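You operate a simulated robot arm through the tools that you are given. There is no shell and no other tool. Be economical: measure what you need, move in short steps, check, and stop when the job is done.

Carry out the task below with a simulated robot arm. There is one attempt and no reset: what you move stays moved.

JOB
Take out the pressed block, then shut and latch the lid.
Fine: it goes in the white tray; the other block stays on the platen.

Only the result counts: the job must be done as asked and must still hold three seconds after the hand-in. Knocking over, shifting, dropping, spilling or breaking anything else fails it. Lids that push on must go on centred and level and be pressed home; caps that screw on are set level and turned clockwise until they are tight.

ROBOT AND FRAMES
A 6-joint arm with a two-finger parallel gripper, fixed in place. Base frame: the origin is at the foot of the arm, x ahead of it, y to its left, z up. Readings come in cm, degrees, newtons and seconds.
With the tool pointing down near the work surface it reaches from about 26 to 68 cm from the base axis. Its first joint turns from -66.0 to 66.0 degrees. Payload 2.9 kg.
Tool frame: the origin (TCP) lies between the finger pads and is the grasp point; the fingertips stand 3 cm ahead of it; z points along the fingers, y is the line along which they close. Largest opening 11 cm; finger width 2, thickness 1; the body of the gripper, 4.8 by 11.2 cm, starts 5.5 cm behind the TCP.
Orientation is that of the tool frame in the base frame, as a unit quaternion [w, x, y, z]. With the fingers straight down and closing along the base's y, the tool's x points along the base's -x, its y along +y and its z along -z.

CONTROLS
- The arm moves only by the tool jog_arm. Its argument "motion" is a list that holds one entry, the list of rows, each a list of 7 numbers: the closure, from 0 (fully open) to 1 (shut), then the shift along the tool's x, y, z in cm, then the turn, a rotation vector about the tool's x, y, z in degrees. In form: [[[fingers, dx, dy, dz, rx, ry, rz], ...]]. A call has 1 to 12 rows; each row is the pose to reach, as a shift and turn from the pose commanded when the call began, along the tool's axes at that moment. Rows are played at 5 a second. More than 5 cm and 8.6 degrees between two rows, or a gripper value outside its range, and nothing of the call is played. Where a pose cannot be reached the arm comes as near as it can. A force on the tool above 70 N (or 10 N above the force at the start of the call, whichever is more), or a blocked arm, ends the call early, and 0.2 s more pass. Each finger travels about 10.8 cm/s and halts on what it meets, pressing with about 24 N; the grip force reading is that of the motor and also rises with nothing between the fingers. The clock runs only during rows and for 0.2 s after the last one: add rows that repeat a pose to give the fingers time. The reply holds the time, the measured pose of the TCP, the force on the tool along the base axes, the opening and the grip force, in the units named above and with some noise.
- Cameras (640 x 400 px; columns grow to the right, rows downward): "scene" is fixed at [9.68, 46.59, 138.47]; the picture's right is [-0.49, -0.87, 0.00], its down [-0.52, 0.29, -0.80] and it looks along [0.70, -0.39, -0.59] (base axes); focal length 214 px, centre (320, 200). "wrist" rides on the gripper at [7.2, 1.7, -10.3] in the tool frame; the picture's right is [-0.23, 0.97, 0.00], its down [-0.76, -0.18, -0.62] and it looks along [-0.61, -0.14, 0.78] (tool axes); focal length 222 px, centre (320, 200). There is no depth. A picture from a camera that has moved, and an enlarged one, comes with that camera's place and axes in the base frame and with its lens. The place of the scene camera against the robot may be out by one fixed shift of up to 1.2 cm in any direction.
- grab_frame(camera): a new picture of that camera. No time passes.
- inspect(camera, box): a new picture of the part [left, top, right, bottom] of that camera's present view, enlarged. No time passes.
- sign_off(): hands the job in; it is judged then, once.

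Go step by step. Nothing tells you positions but the pictures and the camera data: compare them with the known pose of the tool, close in by small moves and look again before you grip or let go. The budget is 120 turns and 84 pictures, counting those below and the enlarged ones. Unless the task says otherwise, let go and move clear before handing in, and close with one line.

The tools are called as name(argument=value, ...) on one line, values as JSON. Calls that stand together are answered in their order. jog_arm: Moves the arm, as the interface text tells. Its arguments: {"type":"object","properties":{"motion":{"type":"array","items":{"type":"array","items":{"type":"array","items":{"type":"number"}}}}},"required":["motion"]} The other tools are called the same way: grab_frame (camera) takes a picture; inspect (camera, box) takes an enlarged picture of a part of a camera's view; sign_off () hands the job in.

At the start:

```text
clock: 0.0
eef_pos: [37.47, 8.83, 130.75]
tcp_rot: [0.001, 0.0, 1.0, -0.001]
contact_force: [-0.5, -0.3, 0.1]
grip_width: 10.98
gripper_force: 0.1
```

scene: 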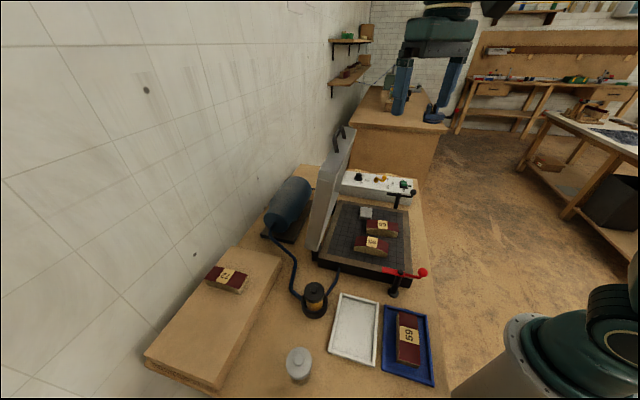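
wrist: 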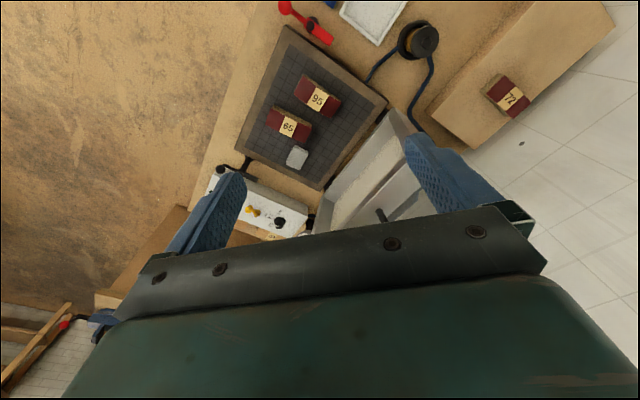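

The press is open with two labelled blocks on the platen, and there is a white tray beside it. I'll look closer to tell which block is the pressed one.

inspect(camera="scene", box=[300, 160, 440, 300])

inspect(camera="wrist", box=[200, 0, 420, 250])

inspect(camera="scene", box=[190, 240, 450, 400])

```text
2.86 times, centred on (370, 230) of scene
camera zoom: at [9.68, 46.59, 138.47], right [-0.49, -0.87, 0.0], down [-0.52, 0.29, -0.8], along [0.7, -0.39, -0.59], focal length 613 px, centre (177, 114)
```

zoom: 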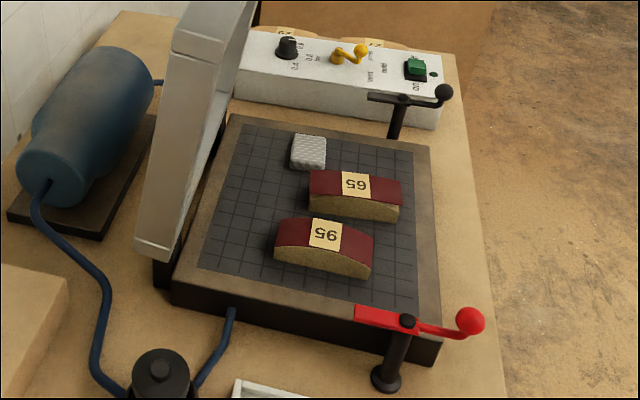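

```text
1.60 times, centred on (310, 125) of wrist
camera zoom: at [30.21, 10.49, 140.99], right [0.23, 0.97, 0.0], down [0.76, -0.18, 0.62], along [0.61, -0.14, -0.78], focal length 355 px, centre (336, 320)
```

zoom: 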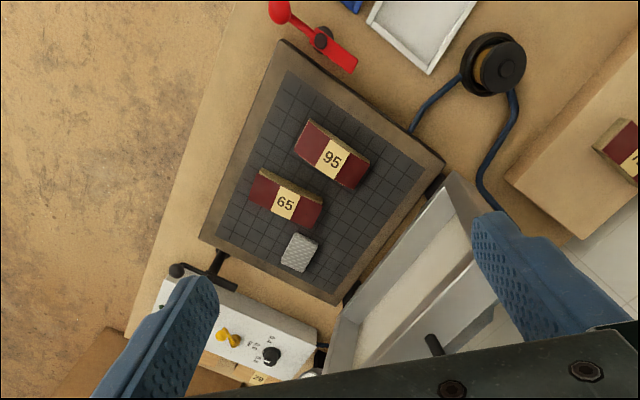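

```text
2.46 times, centred on (320, 320) of scene
camera zoom: at [9.68, 46.59, 138.47], right [-0.49, -0.87, 0.0], down [-0.52, 0.29, -0.8], along [0.7, -0.39, -0.59], focal length 528 px, centre (320, -95)
```

zoom: 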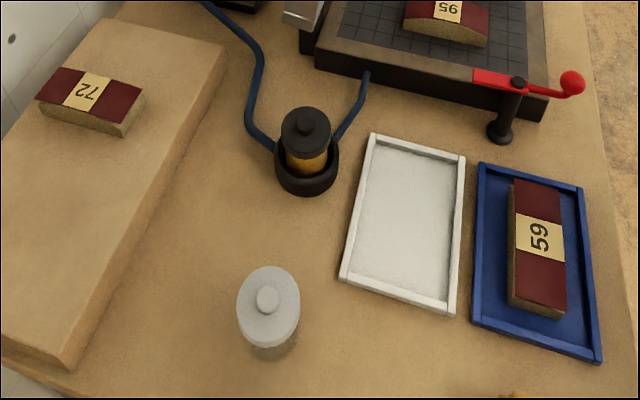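

I need to compare the blocks' shapes in finer detail.

inspect(camera="scene", box=[345, 200, 410, 265])

inspect(camera="wrist", box=[255, 65, 355, 175])

inspect(camera="scene", box=[330, 160, 430, 215])

inspect(camera="scene", box=[195, 255, 260, 300])

inspect(camera="scene", box=[375, 300, 445, 390])

```text
6.15 times, centred on (378, 232) of scene
camera zoom: at [9.68, 46.59, 138.47], right [-0.49, -0.87, 0.0], down [-0.52, 0.29, -0.8], along [0.7, -0.39, -0.59], focal length 1320 px, centre (-34, 0)
```

zoom: 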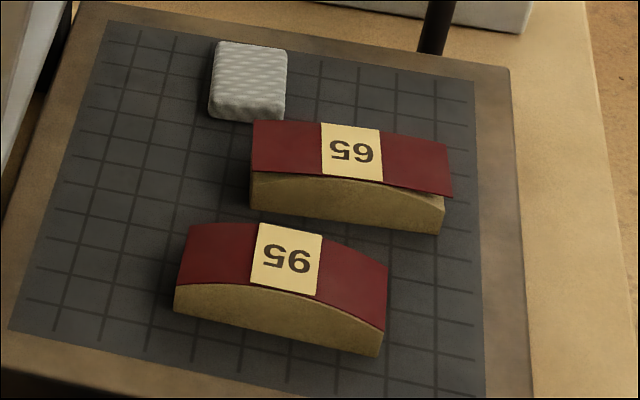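

```text
3.64 times, centred on (305, 120) of wrist
camera zoom: at [30.21, 10.49, 140.99], right [0.23, 0.97, 0.0], down [0.76, -0.18, 0.62], along [0.61, -0.14, -0.78], focal length 808 px, centre (374, 491)
```

zoom: 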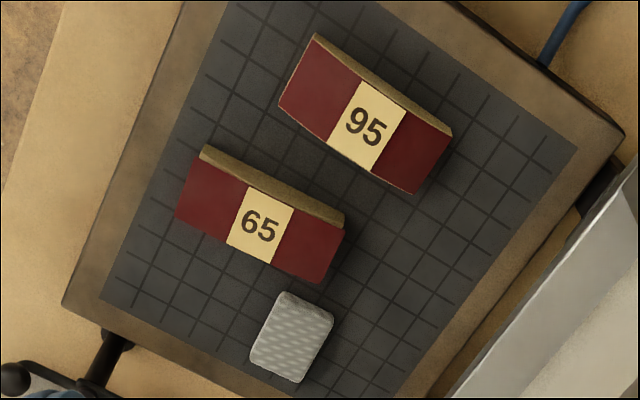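

```text
6.40 times, centred on (380, 188) of scene
camera zoom: at [9.68, 46.59, 138.47], right [-0.49, -0.87, 0.0], down [-0.52, 0.29, -0.8], along [0.7, -0.39, -0.59], focal length 1373 px, centre (-64, 280)
```

zoom: 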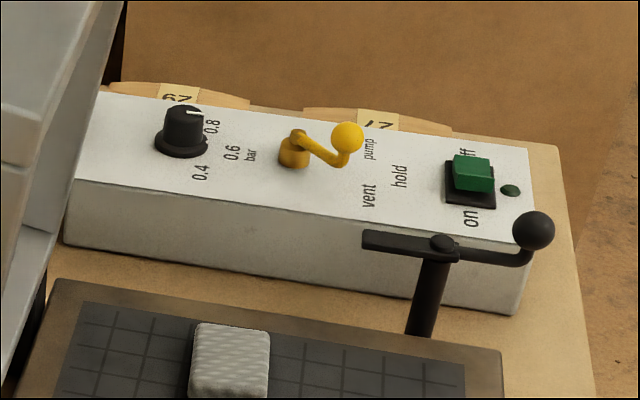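

```text
8.89 times, centred on (228, 278) of scene
camera zoom: at [9.68, 46.59, 138.47], right [-0.49, -0.87, 0.0], down [-0.52, 0.29, -0.8], along [0.7, -0.39, -0.59], focal length 1906 px, centre (1142, -489)
```

zoom: 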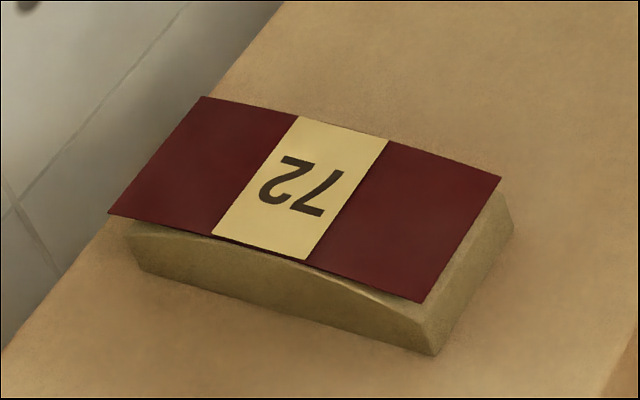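

```text
4.44 times, centred on (410, 345) of scene
camera zoom: at [9.68, 46.59, 138.47], right [-0.49, -0.87, 0.0], down [-0.52, 0.29, -0.8], along [0.7, -0.39, -0.59], focal length 953 px, centre (-80, -444)
```

zoom: 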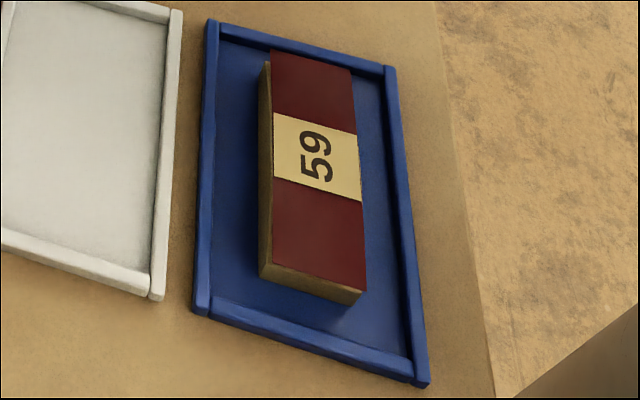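

Block 95's veneer follows the curve, so it is the pressed one. Block 65's veneer is still flat and lifts at the edges. Next I'll look at the lid and the latches.

inspect(camera="scene", box=[260, 110, 420, 220])

inspect(camera="scene", box=[370, 245, 440, 305])

inspect(camera="wrist", box=[200, 90, 440, 240])

```text
3.64 times, centred on (340, 165) of scene
camera zoom: at [9.68, 46.59, 138.47], right [-0.49, -0.87, 0.0], down [-0.52, 0.29, -0.8], along [0.7, -0.39, -0.59], focal length 780 px, centre (247, 327)
```

zoom: 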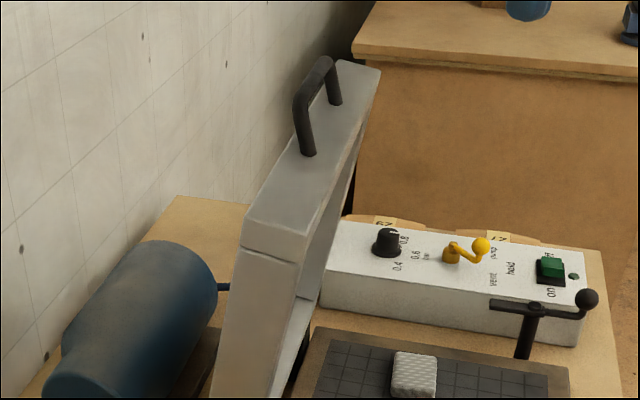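

```text
6.67 times, centred on (405, 275) of scene
camera zoom: at [9.68, 46.59, 138.47], right [-0.49, -0.87, 0.0], down [-0.52, 0.29, -0.8], along [0.7, -0.39, -0.59], focal length 1430 px, centre (-247, -300)
```

zoom: 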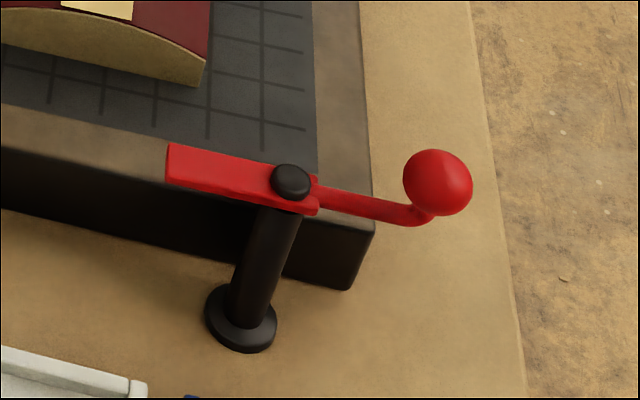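

```text
2.67 times, centred on (320, 165) of wrist
camera zoom: at [30.21, 10.49, 140.99], right [0.23, 0.97, 0.0], down [0.76, -0.18, 0.62], along [0.61, -0.14, -0.78], focal length 592 px, centre (320, 293)
```

zoom: 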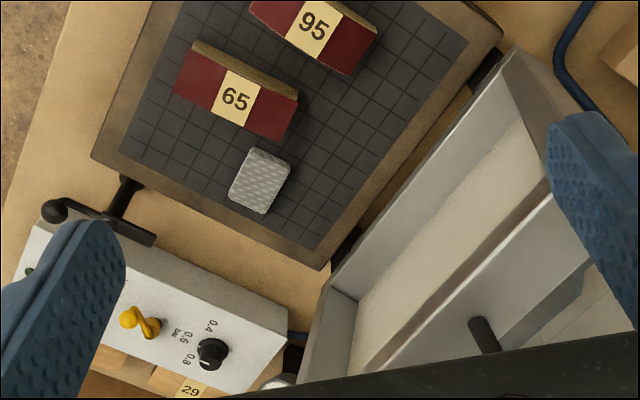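

Block 95 is at about (45, 6.6), with its long axis at 45°. The hinge is on the far (+x, +y) side, and the two swing latches stand by the two sides near the front. I'll move above block 95 and turn the fingers to close across its width.

jog_arm(motion=[[[0, -0.9, -0.3, 2.5, 0, 0, -5.6], [0, -1.9, -0.5, 5, 0, 0, -11.2], [0, -2.8, -0.8, 7.5, 0, 0, -16.9], [0, -3.7, -1.1, 10, 0, 0, -22.5], [0, -4.7, -1.4, 12.5, 0, 0, -28.1], [0, -5.6, -1.6, 15, 0, 0, -33.7], [0, -6.5, -1.9, 17.5, 0, 0, -39.4], [0, -7.5, -2.2, 20, 0, 0, -45], [0, -7.5, -2.2, 22, 0, 0, -45], [0, -7.5, -2.2, 22, 0, 0, -45]]])

grab_frame(camera="wrist")

grab_frame(camera="scene")

```text
clock: 2.2
eef_pos: [45.04, 6.67, 108.49]
tcp_rot: [0.001, -0.382, 0.924, 0.0]
contact_force: [-0.3, -0.3, -0.4]
grip_width: 11.0
gripper_force: 0.1
```

```text
70 pictures are left
camera wrist: at [38.73, 2.79, 118.81], right [-0.53, 0.85, 0.0], down [0.66, 0.41, 0.62], along [0.53, 0.33, -0.78], focal length 222 px, centre (320, 200)
```

wrist: 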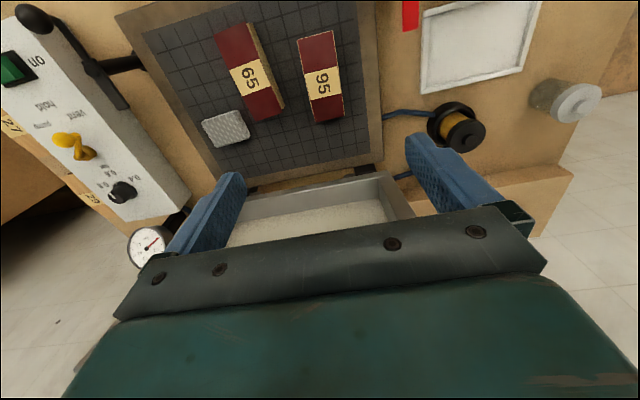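

```text
69 pictures are left
```

scene: 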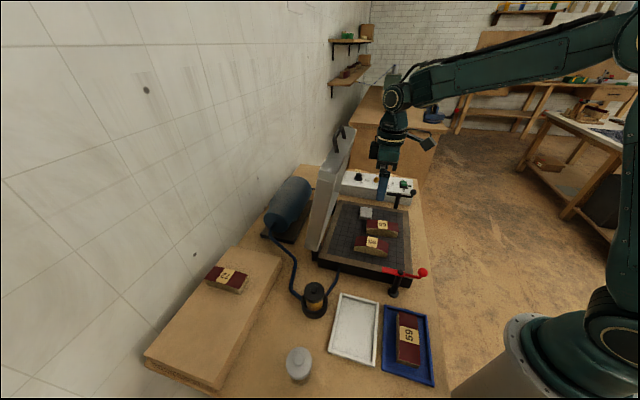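

inspect(camera="wrist", box=[200, 0, 400, 130])

```text
3.08 times, centred on (300, 65) of wrist
camera zoom: at [38.73, 2.79, 118.81], right [-0.53, 0.85, 0.0], down [0.66, 0.41, 0.62], along [0.53, 0.33, -0.78], focal length 684 px, centre (382, 615)
```

zoom: 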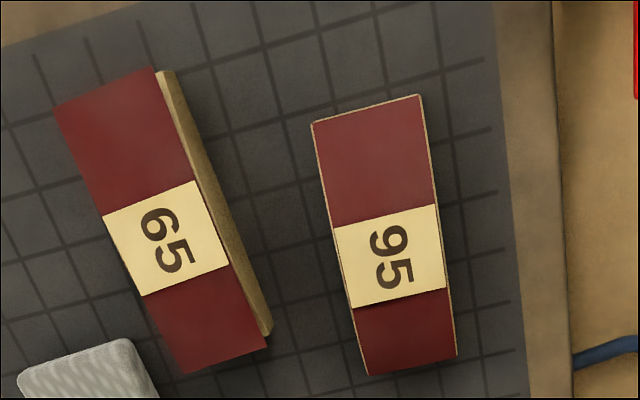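

Block 95 centres near (44.5, 6.9) and is about 4.8 cm wide. I'll go down to z≈90 and look again.

jog_arm(motion=[[[0, 0.2, 0.5, 4, 0, 0, 1], [0, 0.2, 0.5, 8, 0, 0, 1], [0, 0.2, 0.5, 12, 0, 0, 1], [0, 0.2, 0.5, 15, 0, 0, 1], [0, 0.2, 0.5, 18.5, 0, 0, 1], [0, 0.2, 0.5, 18.5, 0, 0, 1]]])

grab_frame(camera="wrist")

inspect(camera="scene", box=[300, 140, 440, 300])

```text
clock: 3.6
eef_pos: [44.44, 6.95, 89.99]
tcp_rot: [0.001, -0.374, 0.927, 0.0]
contact_force: [0.7, -0.3, -0.2]
grip_width: 11.01
gripper_force: 0.0
```

```text
67 pictures are left
camera wrist: at [38.13, 3.18, 100.29], right [-0.51, 0.86, 0.0], down [0.67, 0.4, 0.62], along [0.54, 0.32, -0.78], focal length 222 px, centre (320, 200)
```

wrist: 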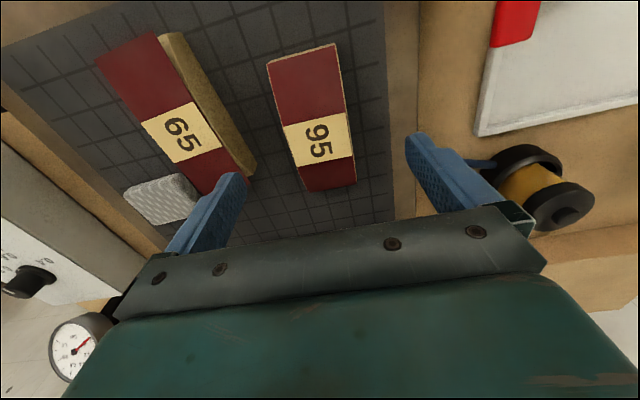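

```text
2.50 times, centred on (370, 220) of scene
camera zoom: at [9.68, 46.59, 138.47], right [-0.49, -0.87, 0.0], down [-0.52, 0.29, -0.8], along [0.7, -0.39, -0.59], focal length 536 px, centre (195, 150)
```

zoom: 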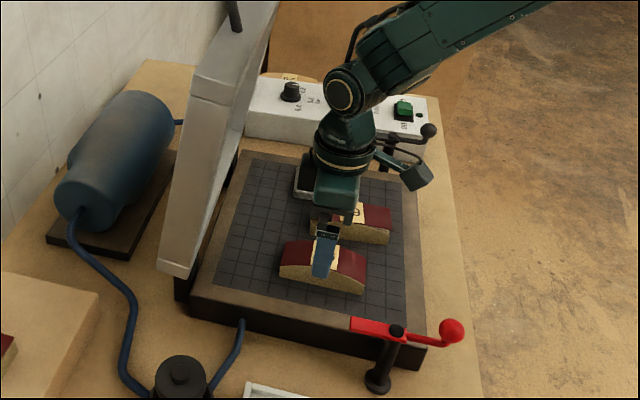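

The block top is at z≈84.5 at (44.25, 6.75). I'll partly close the fingers to clear block 65, then straddle block 95.

jog_arm(motion=[[[0.3, 0.28, 0, 0, 0, 0, 0], [0.3, 0.28, 0, 0, 0, 0, 0], [0.3, 0.28, 0, 1.5, 0, 0, 0], [0.3, 0.28, 0, 3, 0, 0, 0], [0.3, 0.28, 0, 3, 0, 0, 0]]])

grab_frame(camera="wrist")

inspect(camera="scene", box=[330, 190, 430, 260])

```text
clock: 4.8
eef_pos: [44.29, 6.63, 87.04]
tcp_rot: [0.0, -0.374, 0.927, 0.0]
contact_force: [0.4, 0.0, 1.1]
grip_width: 7.71
gripper_force: 0.0
```

```text
65 pictures are left
camera wrist: at [37.95, 2.88, 97.33], right [-0.51, 0.86, 0.0], down [0.67, 0.4, 0.62], along [0.54, 0.32, -0.78], focal length 222 px, centre (320, 200)
```

wrist: 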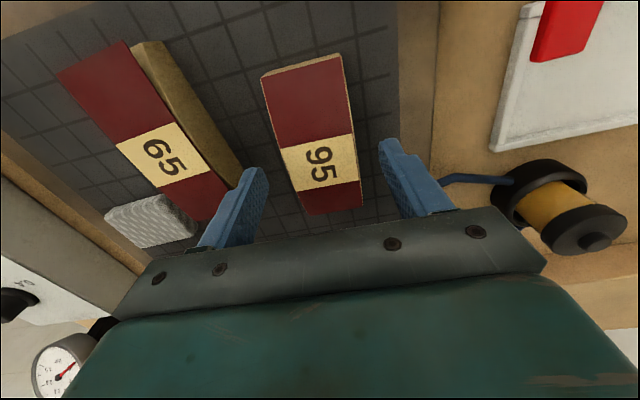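

```text
5.71 times, centred on (380, 225) of scene
camera zoom: at [9.68, 46.59, 138.47], right [-0.49, -0.87, 0.0], down [-0.52, 0.29, -0.8], along [0.7, -0.39, -0.59], focal length 1226 px, centre (-23, 57)
```

zoom: 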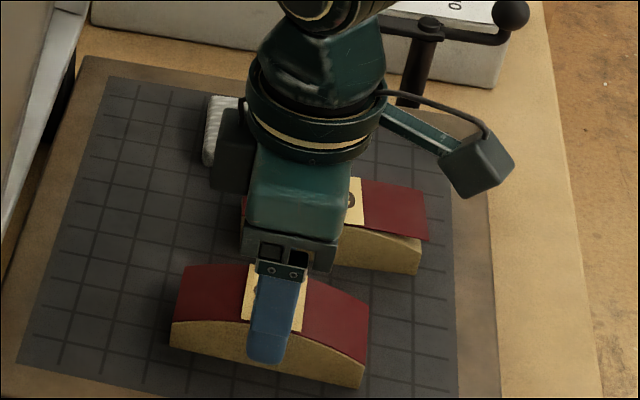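

There is room on both sides, so I'll go down the last 1.8 cm and grip.

jog_arm(motion=[[[0.3, 0, 0, 1, 0, 0, 0], [0.3, 0, 0, 1.9, 0, 0, 0], [0.3, 0, 0, 1.9, 0, 0, 0], [0.45, 0, 0, 1.9, 0, 0, 0], [0.55, 0, 0, 1.9, 0, 0, 0], [0.65, 0, 0, 1.9, 0, 0, 0], [0.7, 0, 0, 1.9, 0, 0, 0], [0.7, 0, 0, 1.9, 0, 0, 0]]])

inspect(camera="scene", box=[330, 190, 430, 260])

```text
clock: 6.6
eef_pos: [44.38, 6.6, 85.25]
tcp_rot: [0.0, -0.376, 0.927, 0.0]
contact_force: [-0.5, -0.1, -0.6]
grip_width: 4.73
gripper_force: 23.7
```

```text
5.71 times, centred on (380, 225) of scene
camera zoom: at [9.68, 46.59, 138.47], right [-0.49, -0.87, 0.0], down [-0.52, 0.29, -0.8], along [0.7, -0.39, -0.59], focal length 1226 px, centre (-23, 57)
```

zoom: 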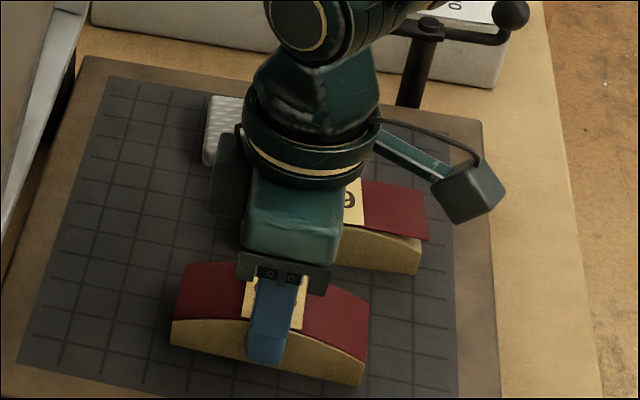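

Block 95 is gripped at 4.73 cm. I'll lift it, carry it to the white tray (centre about (27.7, 25.6)) and turn it to match the tray's long side.

jog_arm(motion=[[[0.7, 0, 0, -2, 0, 0, 0], [0.7, 0, 0, -5, 0, 0, 0], [0.7, 0, 0, -9, 0, 0, 0], [0.7, 0, 0, -13, 0, 0, 0], [0.7, 0, 0, -17, 0, 0, 0], [0.7, 0, 0, -17, 0, 0, 0]]])

jog_arm(motion=[[[0.7, -0.12, 2.3, 0, 0, 0, 8.1], [0.7, -0.23, 4.6, 0, 0, 0, 16.2], [0.7, -0.35, 6.9, 0, 0, 0, 24.3], [0.7, -0.46, 9.2, 0, 0, 0, 32.4], [0.7, -0.58, 11.5, 0, 0, 0, 40.5], [0.7, -0.69, 13.8, 0, 0, 0, 48.6], [0.7, -0.8, 16.1, 0, 0, 0, 56.8], [0.7, -0.92, 18.4, 0, 0, 0, 64.9], [0.7, -1.04, 20.7, 0, 0, 0, 73], [0.7, -1.15, 23, 0, 0, 0, 81.1], [0.7, -1.27, 25.26, 0, 0, 0, 89.2], [0.7, -1.27, 25.26, 0, 0, 0, 89.2]]])

grab_frame(camera="wrist")

grab_frame(camera="scene")

```text
clock: 8.0
eef_pos: [44.33, 6.69, 102.37]
tcp_rot: [0.001, -0.375, 0.927, 0.0]
contact_force: [-0.5, -1.3, -0.7]
grip_width: 4.74
gripper_force: 23.9
```

```text
clock: 10.6
eef_pos: [27.72, 25.73, 102.3]
tcp_rot: [0.0, 0.385, 0.923, 0.001]
contact_force: [0.8, 0.3, -1.5]
grip_width: 4.77
gripper_force: 24.1
```

```text
62 pictures are left
camera wrist: at [23.78, 32.02, 112.59], right [0.85, 0.52, 0.0], down [0.41, -0.67, 0.62], along [0.33, -0.53, -0.78], focal length 222 px, centre (320, 200)
```

wrist: 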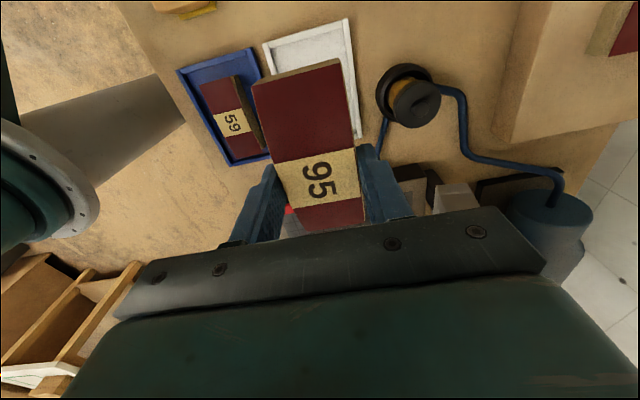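

```text
61 pictures are left
```

scene: 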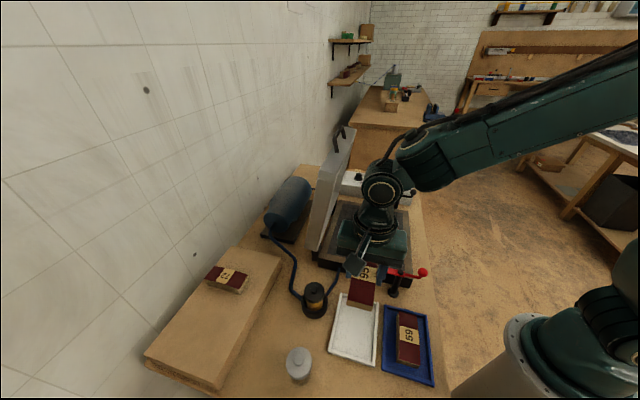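

From the wrist view the tray centre is about (27.8, 24.8). I'll shift there and go down to just above the tray.

jog_arm(motion=[[[0.7, -0.7, -0.6, 4, 0, 0, 0], [0.7, -0.7, -0.6, 8, 0, 0, 0], [0.7, -0.7, -0.6, 12, 0, 0, 0], [0.7, -0.7, -0.6, 15, 0, 0, 0], [0.7, -0.7, -0.6, 17.3, 0, 0, 0], [0.7, -0.7, -0.6, 17.3, 0, 0, 0]]])

grab_frame(camera="wrist")

inspect(camera="scene", box=[300, 250, 440, 390])

```text
clock: 12.0
eef_pos: [27.56, 24.72, 84.95]
tcp_rot: [0.001, 0.384, 0.923, 0.001]
contact_force: [-0.3, -0.8, -1.2]
grip_width: 4.75
gripper_force: 24.5
```

```text
60 pictures are left
camera wrist: at [23.69, 31.08, 95.26], right [0.85, 0.53, 0.0], down [0.41, -0.67, 0.62], along [0.33, -0.53, -0.78], focal length 222 px, centre (320, 200)
```

wrist: 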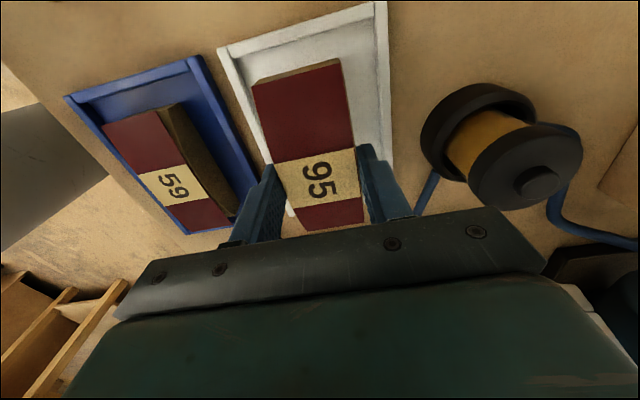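

```text
2.86 times, centred on (370, 320) of scene
camera zoom: at [9.68, 46.59, 138.47], right [-0.49, -0.87, 0.0], down [-0.52, 0.29, -0.8], along [0.7, -0.39, -0.59], focal length 613 px, centre (177, -143)
```

zoom: 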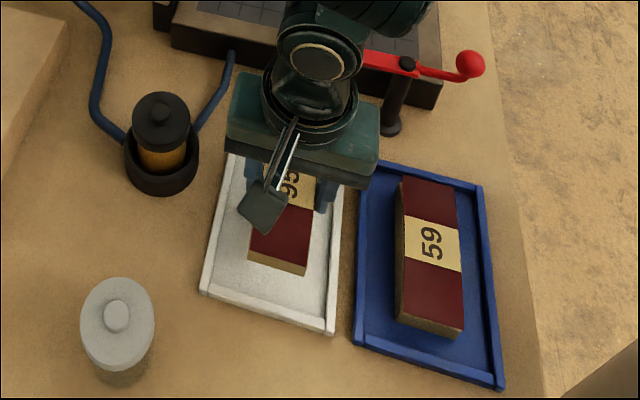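

The block is centred over the tray and aligned with it. I'll lower it until it touches.

jog_arm(motion=[[[0.7, -0.3, 0.1, 1.5, 0, 0, 0], [0.7, -0.3, 0.1, 2.5, 0, 0, 0], [0.7, -0.3, 0.1, 3.2, 0, 0, 0], [0.7, -0.3, 0.1, 3.7, 0, 0, 0], [0.7, -0.3, 0.1, 3.7, 0, 0, 0]]])

inspect(camera="scene", box=[320, 270, 420, 370])

```text
clock: 13.2
eef_pos: [27.85, 24.76, 81.22]
tcp_rot: [0.0, 0.384, 0.923, 0.0]
contact_force: [-0.2, -0.4, -1.2]
grip_width: 4.74
gripper_force: 23.5
```

```text
4.00 times, centred on (370, 320) of scene
camera zoom: at [9.68, 46.59, 138.47], right [-0.49, -0.87, 0.0], down [-0.52, 0.29, -0.8], along [0.7, -0.39, -0.59], focal length 858 px, centre (120, -280)
```

zoom: 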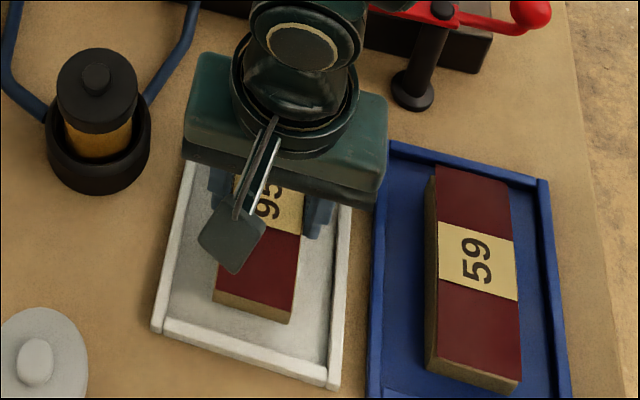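

jog_arm(motion=[[[0.7, 0, 0, 0.2, 0, 0, 0], [0.7, 0, 0, 0.4, 0, 0, 0], [0.7, 0, 0, 0.6, 0, 0, 0], [0.7, 0, 0, 0.6, 0, 0, 0]]])

```text
clock: 14.2
eef_pos: [28.02, 24.75, 80.76]
tcp_rot: [0.0, 0.384, 0.923, 0.001]
contact_force: [0.3, 0.3, -1.7]
grip_width: 4.73
gripper_force: 23.4
```

jog_arm(motion=[[[0.7, 0, 0, 0.2, 0, 0, 0], [0.7, 0, 0, 0.3, 0, 0, 0], [0.7, 0, 0, 0.3, 0, 0, 0]]])

```text
clock: 15.0
eef_pos: [28.01, 24.7, 80.47]
tcp_rot: [0.0, 0.384, 0.923, 0.001]
contact_force: [-5.2, -1.8, 21.3]
grip_width: 4.76
gripper_force: 24.3
```

The block is on the tray floor (21 N). I'll ease off, open a little and move up.

jog_arm(motion=[[[0.7, 0, 0, -0.15, 0, 0, 0], [0.55, 0, 0, -0.15, 0, 0, 0], [0.45, 0, 0, -0.15, 0, 0, 0], [0.4, 0, 0, -0.15, 0, 0, 0], [0.38, 0, 0, -0.15, 0, 0, 0], [0.38, 0, 0, -2, 0, 0, 0], [0.38, 0, 0, -6, 0, 0, 0], [0.38, 0, 0, -11, 0, 0, 0], [0.38, 0, 0, -16, 0, 0, 0], [0.38, 0, 0, -21, 0, 0, 0], [0.38, 0, 0, -21, 0, 0, 0]]])

grab_frame(camera="wrist")

grab_frame(camera="scene")

```text
clock: 17.4
eef_pos: [27.93, 24.61, 101.49]
tcp_rot: [0.0, 0.384, 0.923, 0.001]
contact_force: [-0.1, 0.5, 1.5]
grip_width: 6.83
gripper_force: 0.1
```

```text
57 pictures are left
camera wrist: at [23.97, 30.85, 111.77], right [0.85, 0.53, 0.0], down [0.41, -0.67, 0.62], along [0.33, -0.53, -0.78], focal length 222 px, centre (320, 200)
```

wrist: 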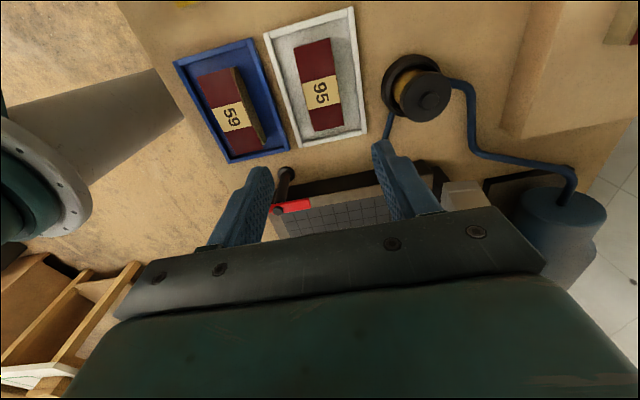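

```text
56 pictures are left
```

scene: 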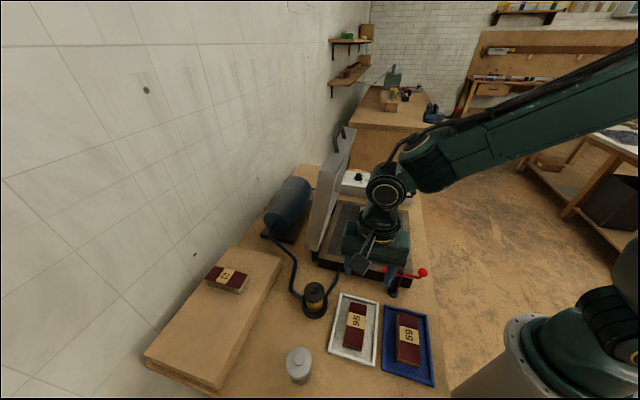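

Block 95 lies flat in the white tray. The lid handle should be near (61, 12, 118), so I'll go up and across for a wrist view of it.

jog_arm(motion=[[[0.38, 0, 0, -4.5, 0, 0, 0], [0.38, 0, 0, -9, 0, 0, 0], [0.38, 0, 0, -13.5, 0, 0, 0], [0.38, 0, 0, -18, 0, 0, 0], [0.38, 0, 0, -22.5, 0, 0, 0], [0.38, 0, 0, -27, 0, 0, 0], [0.38, 0, 0, -27, 0, 0, 0]]])

jog_arm(motion=[[[0.38, -4.1, 1.8, 0, 0, 0, 0], [0.38, -8.2, 3.6, 0, 0, 0, 0], [0.38, -12.3, 5.4, 0, 0, 0, 0], [0.38, -16.4, 7.2, 0, 0, 0, 0], [0.38, -20.5, 9, 0, 0, 0, 0], [0.38, -24.6, 10.8, 0, 0, 0, 0], [0.38, -28.6, 12.5, 0, 0, 0, 0], [0.38, -28.6, 12.5, 0, 0, 0, 0]]])

grab_frame(camera="wrist")

grab_frame(camera="scene")

```text
clock: 19.0
eef_pos: [27.96, 24.56, 128.51]
tcp_rot: [0.0, 0.384, 0.923, 0.0]
contact_force: [-0.2, 0.2, 0.5]
grip_width: 6.85
gripper_force: 0.1
```

```text
clock: 20.8
eef_pos: [53.41, 12.82, 126.09]
tcp_rot: [0.002, 0.385, 0.923, 0.002]
contact_force: [0.7, -0.7, -1.0]
grip_width: 6.83
gripper_force: 0.0
out of reach, approached as far as the arm can: row 6, 7, 8
```

```text
55 pictures are left
camera wrist: at [49.44, 19.21, 136.39], right [0.85, 0.53, 0.0], down [0.41, -0.67, 0.62], along [0.33, -0.53, -0.78], focal length 222 px, centre (320, 200)
```

wrist: 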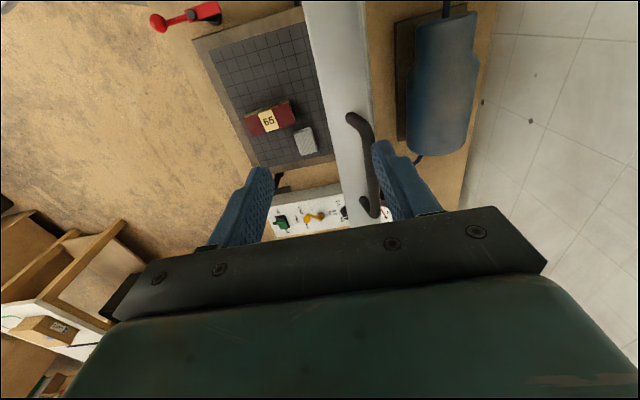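

```text
54 pictures are left
```

scene: 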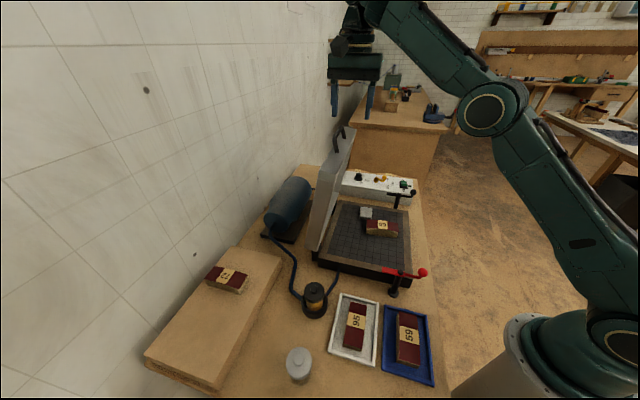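

The handle bar is about 11 cm long and centred near (59, 12, 118). Straight down falls just short there, so I'll tilt the tool outward about the bar's axis to gain reach.

jog_arm(motion=[[[0.38, 0, -3, 0, 0, 0, 0], [0.38, 0, -4, 0, -7.5, 0, 0], [0.38, 0, -4, 0, -15, 0, 0], [0.38, 0, -4, 0, -22.5, 0, 0], [0.38, 0, -4, 0, -30, 0, 0], [0.38, 0, -4, 0, -30, 0, 0]]])

grab_frame(camera="wrist")

grab_frame(camera="scene")

```text
clock: 22.2
eef_pos: [53.87, 9.95, 130.34]
tcp_rot: [0.098, 0.372, 0.892, 0.239]
contact_force: [-0.9, 0.5, 0.1]
grip_width: 6.8
gripper_force: 0.1
out of reach, approached as far as the arm can: row 4, 5, 6
```

```text
53 pictures are left
camera wrist: at [46.14, 12.41, 140.1], right [0.76, 0.43, 0.49], down [0.21, -0.87, 0.45], along [0.62, -0.24, -0.75], focal length 222 px, centre (320, 200)
```

wrist: 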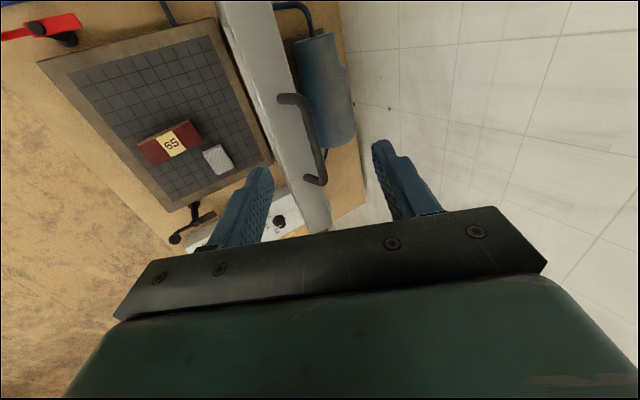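

```text
52 pictures are left
```

scene: 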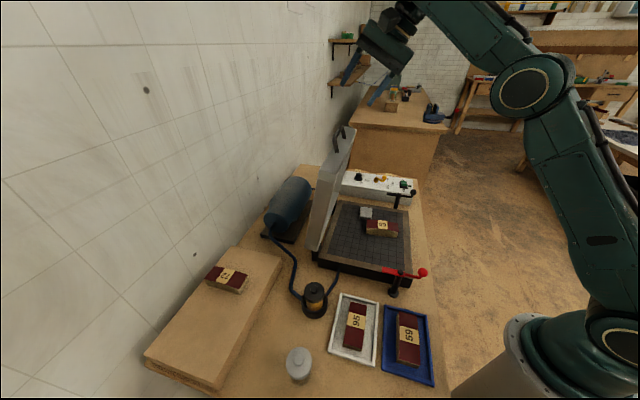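

jog_arm(motion=[[[0.38, -1, -0.6, 2.7, 0, 0, 0], [0.38, -2.1, -1.2, 5.4, 0, 0, 0], [0.38, -2.1, -1.2, 5.4, 0, 0, 0]]])

grab_frame(camera="wrist")

inspect(camera="scene", box=[290, 50, 430, 200])

```text
clock: 23.0
eef_pos: [57.96, 9.7, 126.1]
tcp_rot: [0.099, 0.371, 0.892, 0.239]
contact_force: [-0.7, 0.8, 0.1]
grip_width: 6.8
gripper_force: 0.0
out of reach, approached as far as the arm can: row 1, 2, 3
```

```text
51 pictures are left
camera wrist: at [50.16, 12.24, 135.78], right [0.76, 0.43, 0.49], down [0.21, -0.87, 0.45], along [0.62, -0.24, -0.75], focal length 222 px, centre (320, 200)
```

wrist: 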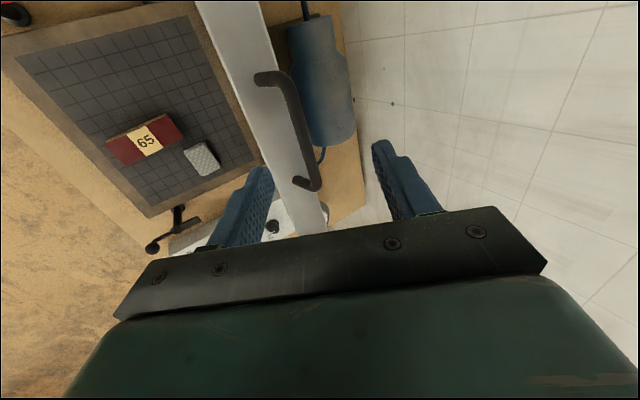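

```text
2.67 times, centred on (360, 125) of scene
camera zoom: at [9.68, 46.59, 138.47], right [-0.49, -0.87, 0.0], down [-0.52, 0.29, -0.8], along [0.7, -0.39, -0.59], focal length 572 px, centre (213, 400)
```

zoom: 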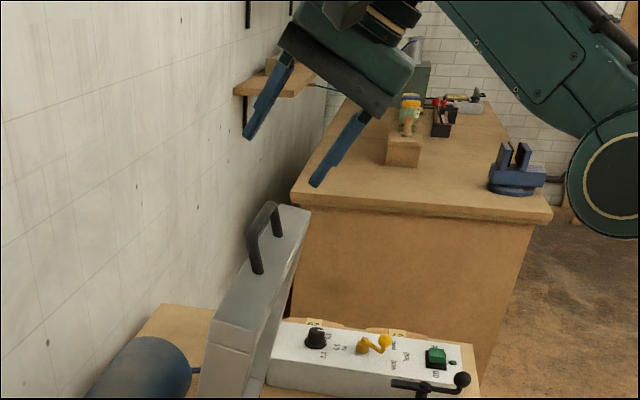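

The arm stopped about 3 cm high of the command. I'll probe with a small further move along the tool axis to see how it responds.

jog_arm(motion=[[[0.38, 0, 0, 2, 0, 0, 0], [0.38, 0, 0, 2, 0, 0, 0]]])

```text
clock: 23.6
eef_pos: [58.88, 10.3, 124.59]
tcp_rot: [0.1, 0.372, 0.892, 0.239]
contact_force: [0.5, 0.5, -0.3]
grip_width: 6.83
gripper_force: 0.0
out of reach, approached as far as the arm can: row 1, 2
```

jog_arm(motion=[[[0.38, 0, -3, 0, 0, 0, 0], [0.38, 0, -3, 0, 0, 0, 0]]])

```text
clock: 24.2
eef_pos: [59.09, 8.63, 124.69]
tcp_rot: [0.099, 0.37, 0.892, 0.239]
contact_force: [0.4, -0.8, -0.2]
grip_width: 6.81
gripper_force: 0.0
out of reach, approached as far as the arm can: row 1, 2
```

The limit seems to come from the tilted wrist, not from reach. I'll straighten the tool and instead grip the handle near its closer end, about (56.3, 14.5).

jog_arm(motion=[[[0.38, 0.9, 0.7, -1.4, 7.5, 0, 0], [0.38, 1.7, 1.3, -2.7, 15, 0, 0], [0.38, 2.6, 2, -4, 22.5, 0, 0], [0.38, 3.46, 2.68, -5.4, 30, 0, 0], [0.38, 3.46, 2.68, -5.4, 30, 0, 0]]])

grab_frame(camera="wrist")

```text
clock: 25.4
eef_pos: [52.7, 10.33, 127.28]
tcp_rot: [0.001, 0.384, 0.923, 0.0]
contact_force: [-0.4, -0.3, -0.8]
grip_width: 6.82
gripper_force: 0.1
out of reach, approached as far as the arm can: row 3, 4, 5
```

```text
49 pictures are left
camera wrist: at [48.75, 16.65, 137.7], right [0.85, 0.53, 0.0], down [0.41, -0.67, 0.62], along [0.33, -0.53, -0.78], focal length 222 px, centre (320, 200)
```

wrist: 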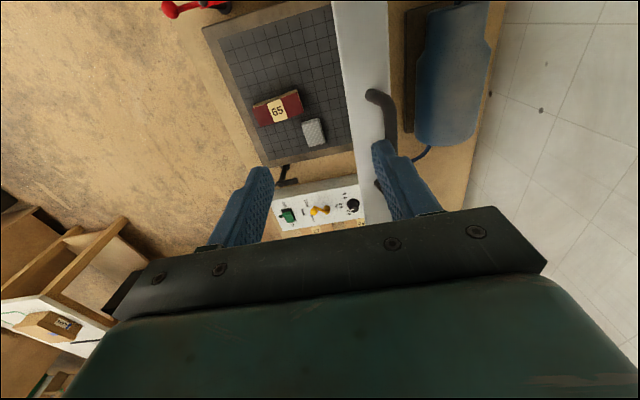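

Clamped poses turn out to be the reference for the next call, which explains the odd offsets. Tool down again, I'll step to just short of the near end of the bar, about 5 cm above it.

jog_arm(motion=[[[0.38, 0, 0, 3, 0, 0, 0], [0.38, 0, 2, 4.3, 0, 0, 0], [0.38, 0, 3.5, 4.3, 0, 0, 0], [0.38, 0, 3.5, 4.3, 0, 0, 0]]])

grab_frame(camera="wrist")

inspect(camera="scene", box=[290, 70, 400, 180])

```text
clock: 26.4
eef_pos: [55.28, 12.58, 123.05]
tcp_rot: [0.0, 0.385, 0.923, 0.0]
contact_force: [0.2, -0.4, 0.2]
grip_width: 6.81
gripper_force: 0.1
```

```text
48 pictures are left
camera wrist: at [51.39, 18.99, 133.41], right [0.85, 0.53, 0.0], down [0.41, -0.67, 0.62], along [0.33, -0.53, -0.78], focal length 222 px, centre (320, 200)
```

wrist: 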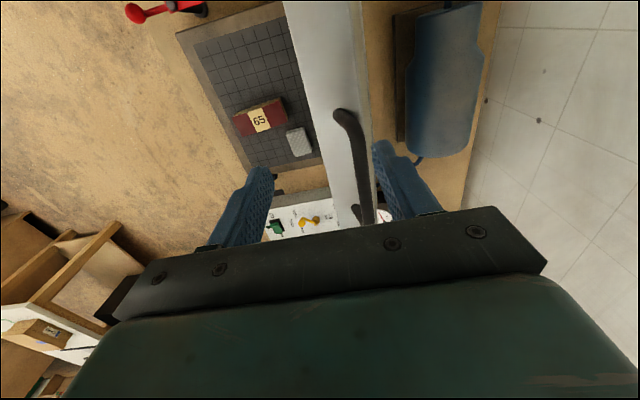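

```text
3.64 times, centred on (345, 125) of scene
camera zoom: at [9.68, 46.59, 138.47], right [-0.49, -0.87, 0.0], down [-0.52, 0.29, -0.8], along [0.7, -0.39, -0.59], focal length 780 px, centre (229, 473)
```

zoom: 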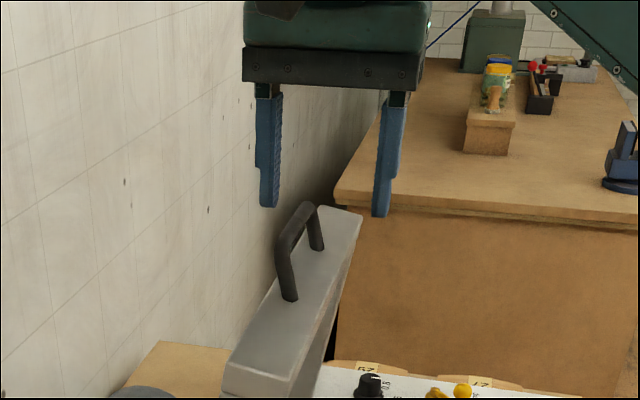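

The bar runs along x+y≈71.8 at z≈117, and its near end is at (56.1, 15.6). I'll open a bit more, go down straddling the bar, and check.

jog_arm(motion=[[[0.2, 0, 0.3, 0, 0, 0, 0], [0.2, 0, 1.2, 2, 0, 0, 0], [0.2, 0, 2, 3.5, 0, 0, 0], [0.2, 0, 2.75, 4.8, 0, 0, 0], [0.2, 0, 2.75, 4.8, 0, 0, 0]]])

grab_frame(camera="wrist")

inspect(camera="scene", box=[290, 70, 400, 180])

```text
clock: 27.6
eef_pos: [57.31, 14.5, 118.35]
tcp_rot: [0.0, 0.384, 0.923, 0.001]
contact_force: [0.5, 0.8, 0.5]
grip_width: 8.8
gripper_force: 0.0
```

```text
46 pictures are left
camera wrist: at [53.45, 20.9, 128.65], right [0.85, 0.52, 0.0], down [0.41, -0.67, 0.62], along [0.33, -0.53, -0.78], focal length 222 px, centre (320, 200)
```

wrist: 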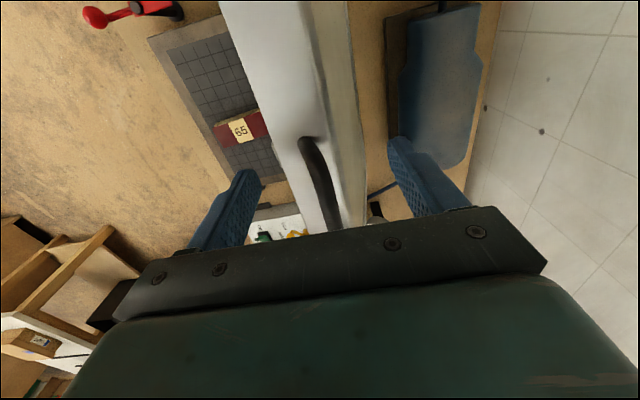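

```text
3.64 times, centred on (345, 125) of scene
camera zoom: at [9.68, 46.59, 138.47], right [-0.49, -0.87, 0.0], down [-0.52, 0.29, -0.8], along [0.7, -0.39, -0.59], focal length 780 px, centre (229, 473)
```

zoom: 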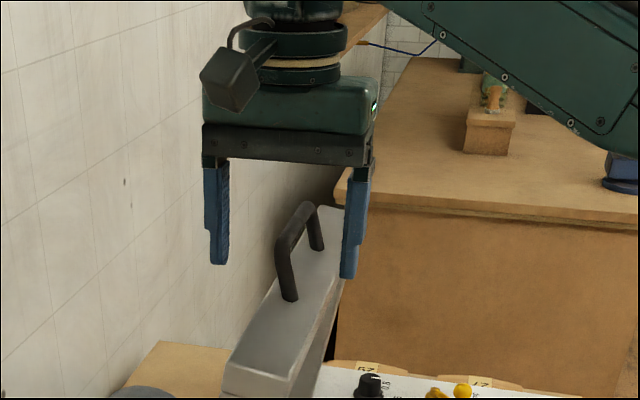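

The fingers straddle the bar, so I'll close on it.

jog_arm(motion=[[[0.4, 0, 0, 0.4, 0, 0, 0], [0.55, 0, 0, 0.4, 0, 0, 0], [0.7, 0, 0, 0.4, 0, 0, 0], [0.85, 0, 0, 0.4, 0, 0, 0], [0.95, 0, 0, 0.4, 0, 0, 0], [0.95, 0, 0, 0.4, 0, 0, 0]]])

inspect(camera="scene", box=[290, 70, 400, 180])

```text
clock: 29.0
eef_pos: [57.17, 14.45, 118.04]
tcp_rot: [-0.002, 0.385, 0.923, -0.001]
contact_force: [-10.3, -10.8, 3.4]
grip_width: 1.78
gripper_force: 44.8
```

```text
3.64 times, centred on (345, 125) of scene
camera zoom: at [9.64, 46.55, 138.49], right [-0.49, -0.87, 0.0], down [-0.52, 0.29, -0.81], along [0.7, -0.39, -0.59], focal length 780 px, centre (229, 473)
```

zoom: 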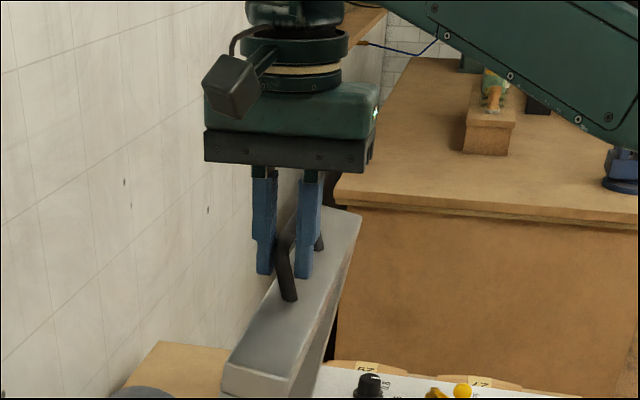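

The handle is held (1.78 cm). The lid leans about 9° forward, hinged near s≈53, z≈82.5 with the bar radius ≈35 cm. I'll start it along the arc with a small step and read the force.

jog_arm(motion=[[[0.95, 0, -0.8, 0.05, 0, 0, 0], [0.95, 0, -1.6, 0.12, 0, 0, 0], [0.95, 0, -2.6, 0.26, 0, 0, 0], [0.95, 0, -3.7, 0.45, 0, 0, 0], [0.95, 0, -3.7, 0.45, 0, 0, 0]]])

inspect(camera="scene", box=[280, 80, 440, 230])

```text
clock: 30.2
eef_pos: [54.77, 11.96, 117.58]
tcp_rot: [0.001, 0.384, 0.923, 0.001]
contact_force: [3.1, -4.0, -1.1]
grip_width: 1.5
gripper_force: 45.3
```

```text
2.67 times, centred on (360, 155) of scene
camera zoom: at [9.69, 46.58, 138.47], right [-0.49, -0.87, 0.0], down [-0.52, 0.29, -0.8], along [0.7, -0.39, -0.59], focal length 572 px, centre (213, 320)
```

zoom: 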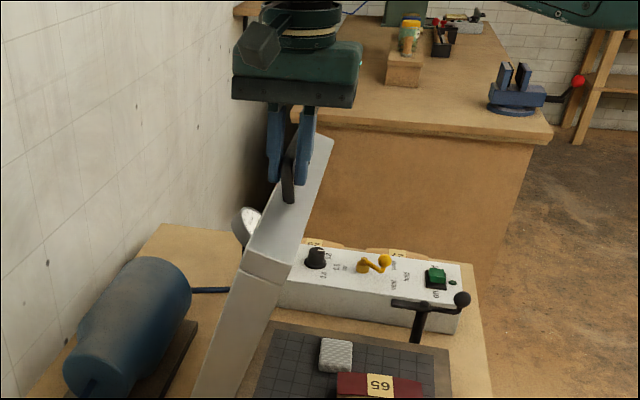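

The lid follows with little force. I'll continue along the arc.

jog_arm(motion=[[[0.95, 0, -1.2, 0.24, 0, 0, 0], [0.95, 0, -2.38, 0.51, 0, 0, 0], [0.95, 0, -4.73, 1.18, 0, 0, 0], [0.95, 0, -7.01, 2.01, 0, 0, 0], [0.95, 0, -9.24, 3.0, 0, 0, 0], [0.95, 0, -11.39, 4.15, 0, 0, 0], [0.95, 0, -11.39, 4.15, 0, 0, 0]]])

inspect(camera="scene", box=[280, 80, 440, 230])

```text
clock: 31.8
eef_pos: [46.69, 3.93, 113.4]
tcp_rot: [0.001, 0.383, 0.924, 0.0]
contact_force: [13.9, 7.8, -18.7]
grip_width: 1.52
gripper_force: 44.5
```

```text
2.67 times, centred on (360, 155) of scene
camera zoom: at [9.75, 46.61, 138.46], right [-0.49, -0.87, 0.0], down [-0.52, 0.29, -0.8], along [0.7, -0.39, -0.59], focal length 572 px, centre (213, 320)
```

zoom: 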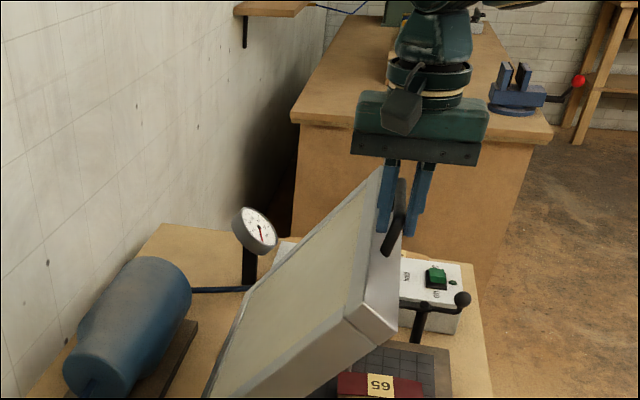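

There's about 24 N pulling toward the hinge, so my radius is slightly long. I'll tighten the arc and continue to about 55°.

jog_arm(motion=[[[0.95, 0, -0.6, 0.9, 0, 0, 0], [0.95, 0, -1.46, 1.5, 0, 0, 0], [0.95, 0, -2.6, 2.3, 0, 0, 0], [0.95, 0, -3.77, 3.2, 0, 0, 0], [0.95, 0, -4.85, 4.1, 0, 0, 0], [0.95, 0, -5.92, 5.1, 0, 0, 0], [0.95, 0, -5.92, 5.1, 0, 0, 0]]])

```text
clock: 33.4
eef_pos: [42.25, -0.44, 108.37]
tcp_rot: [0.001, 0.384, 0.923, 0.0]
contact_force: [-12.9, -10.4, 18.8]
grip_width: 2.06
gripper_force: 44.6
```

The force now points the other way, so the true radius lies between the two. I'll loosen the grip slightly to cage the bar and look.

jog_arm(motion=[[[0.85, 0, 0, 0, 0, 0, 0], [0.78, 0, 0, 0, 0, 0, 0], [0.74, 0, 0, 0, 0, 0, 0], [0.74, 0, 0, 0, 0, 0, 0]]])

inspect(camera="scene", box=[310, 90, 450, 240])

grab_frame(camera="wrist")

```text
clock: 34.4
eef_pos: [42.39, -0.31, 108.39]
tcp_rot: [0.0, 0.384, 0.923, 0.001]
contact_force: [-0.3, 0.2, -0.5]
grip_width: 2.88
gripper_force: 0.1
```

```text
2.67 times, centred on (380, 165) of scene
camera zoom: at [9.68, 46.59, 138.47], right [-0.49, -0.87, 0.0], down [-0.52, 0.29, -0.8], along [0.7, -0.39, -0.59], focal length 572 px, centre (160, 293)
```

zoom: 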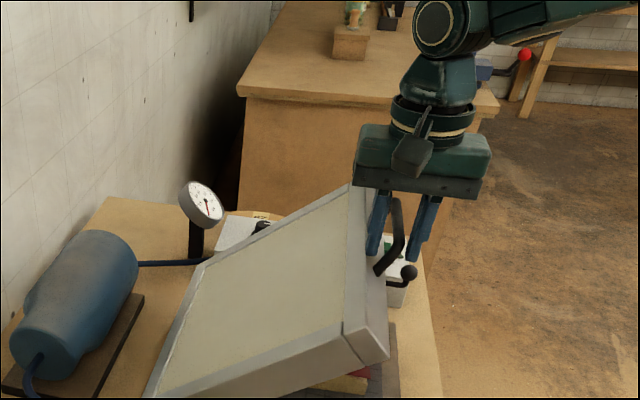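

```text
40 pictures are left
camera wrist: at [38.47, 6.01, 118.64], right [0.85, 0.53, 0.0], down [0.41, -0.67, 0.62], along [0.33, -0.53, -0.78], focal length 222 px, centre (320, 200)
```

wrist: 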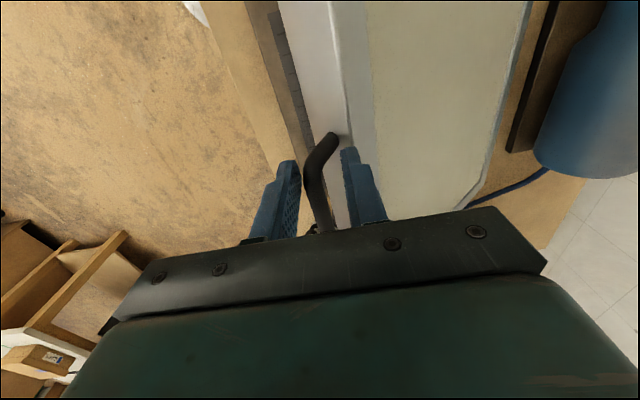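

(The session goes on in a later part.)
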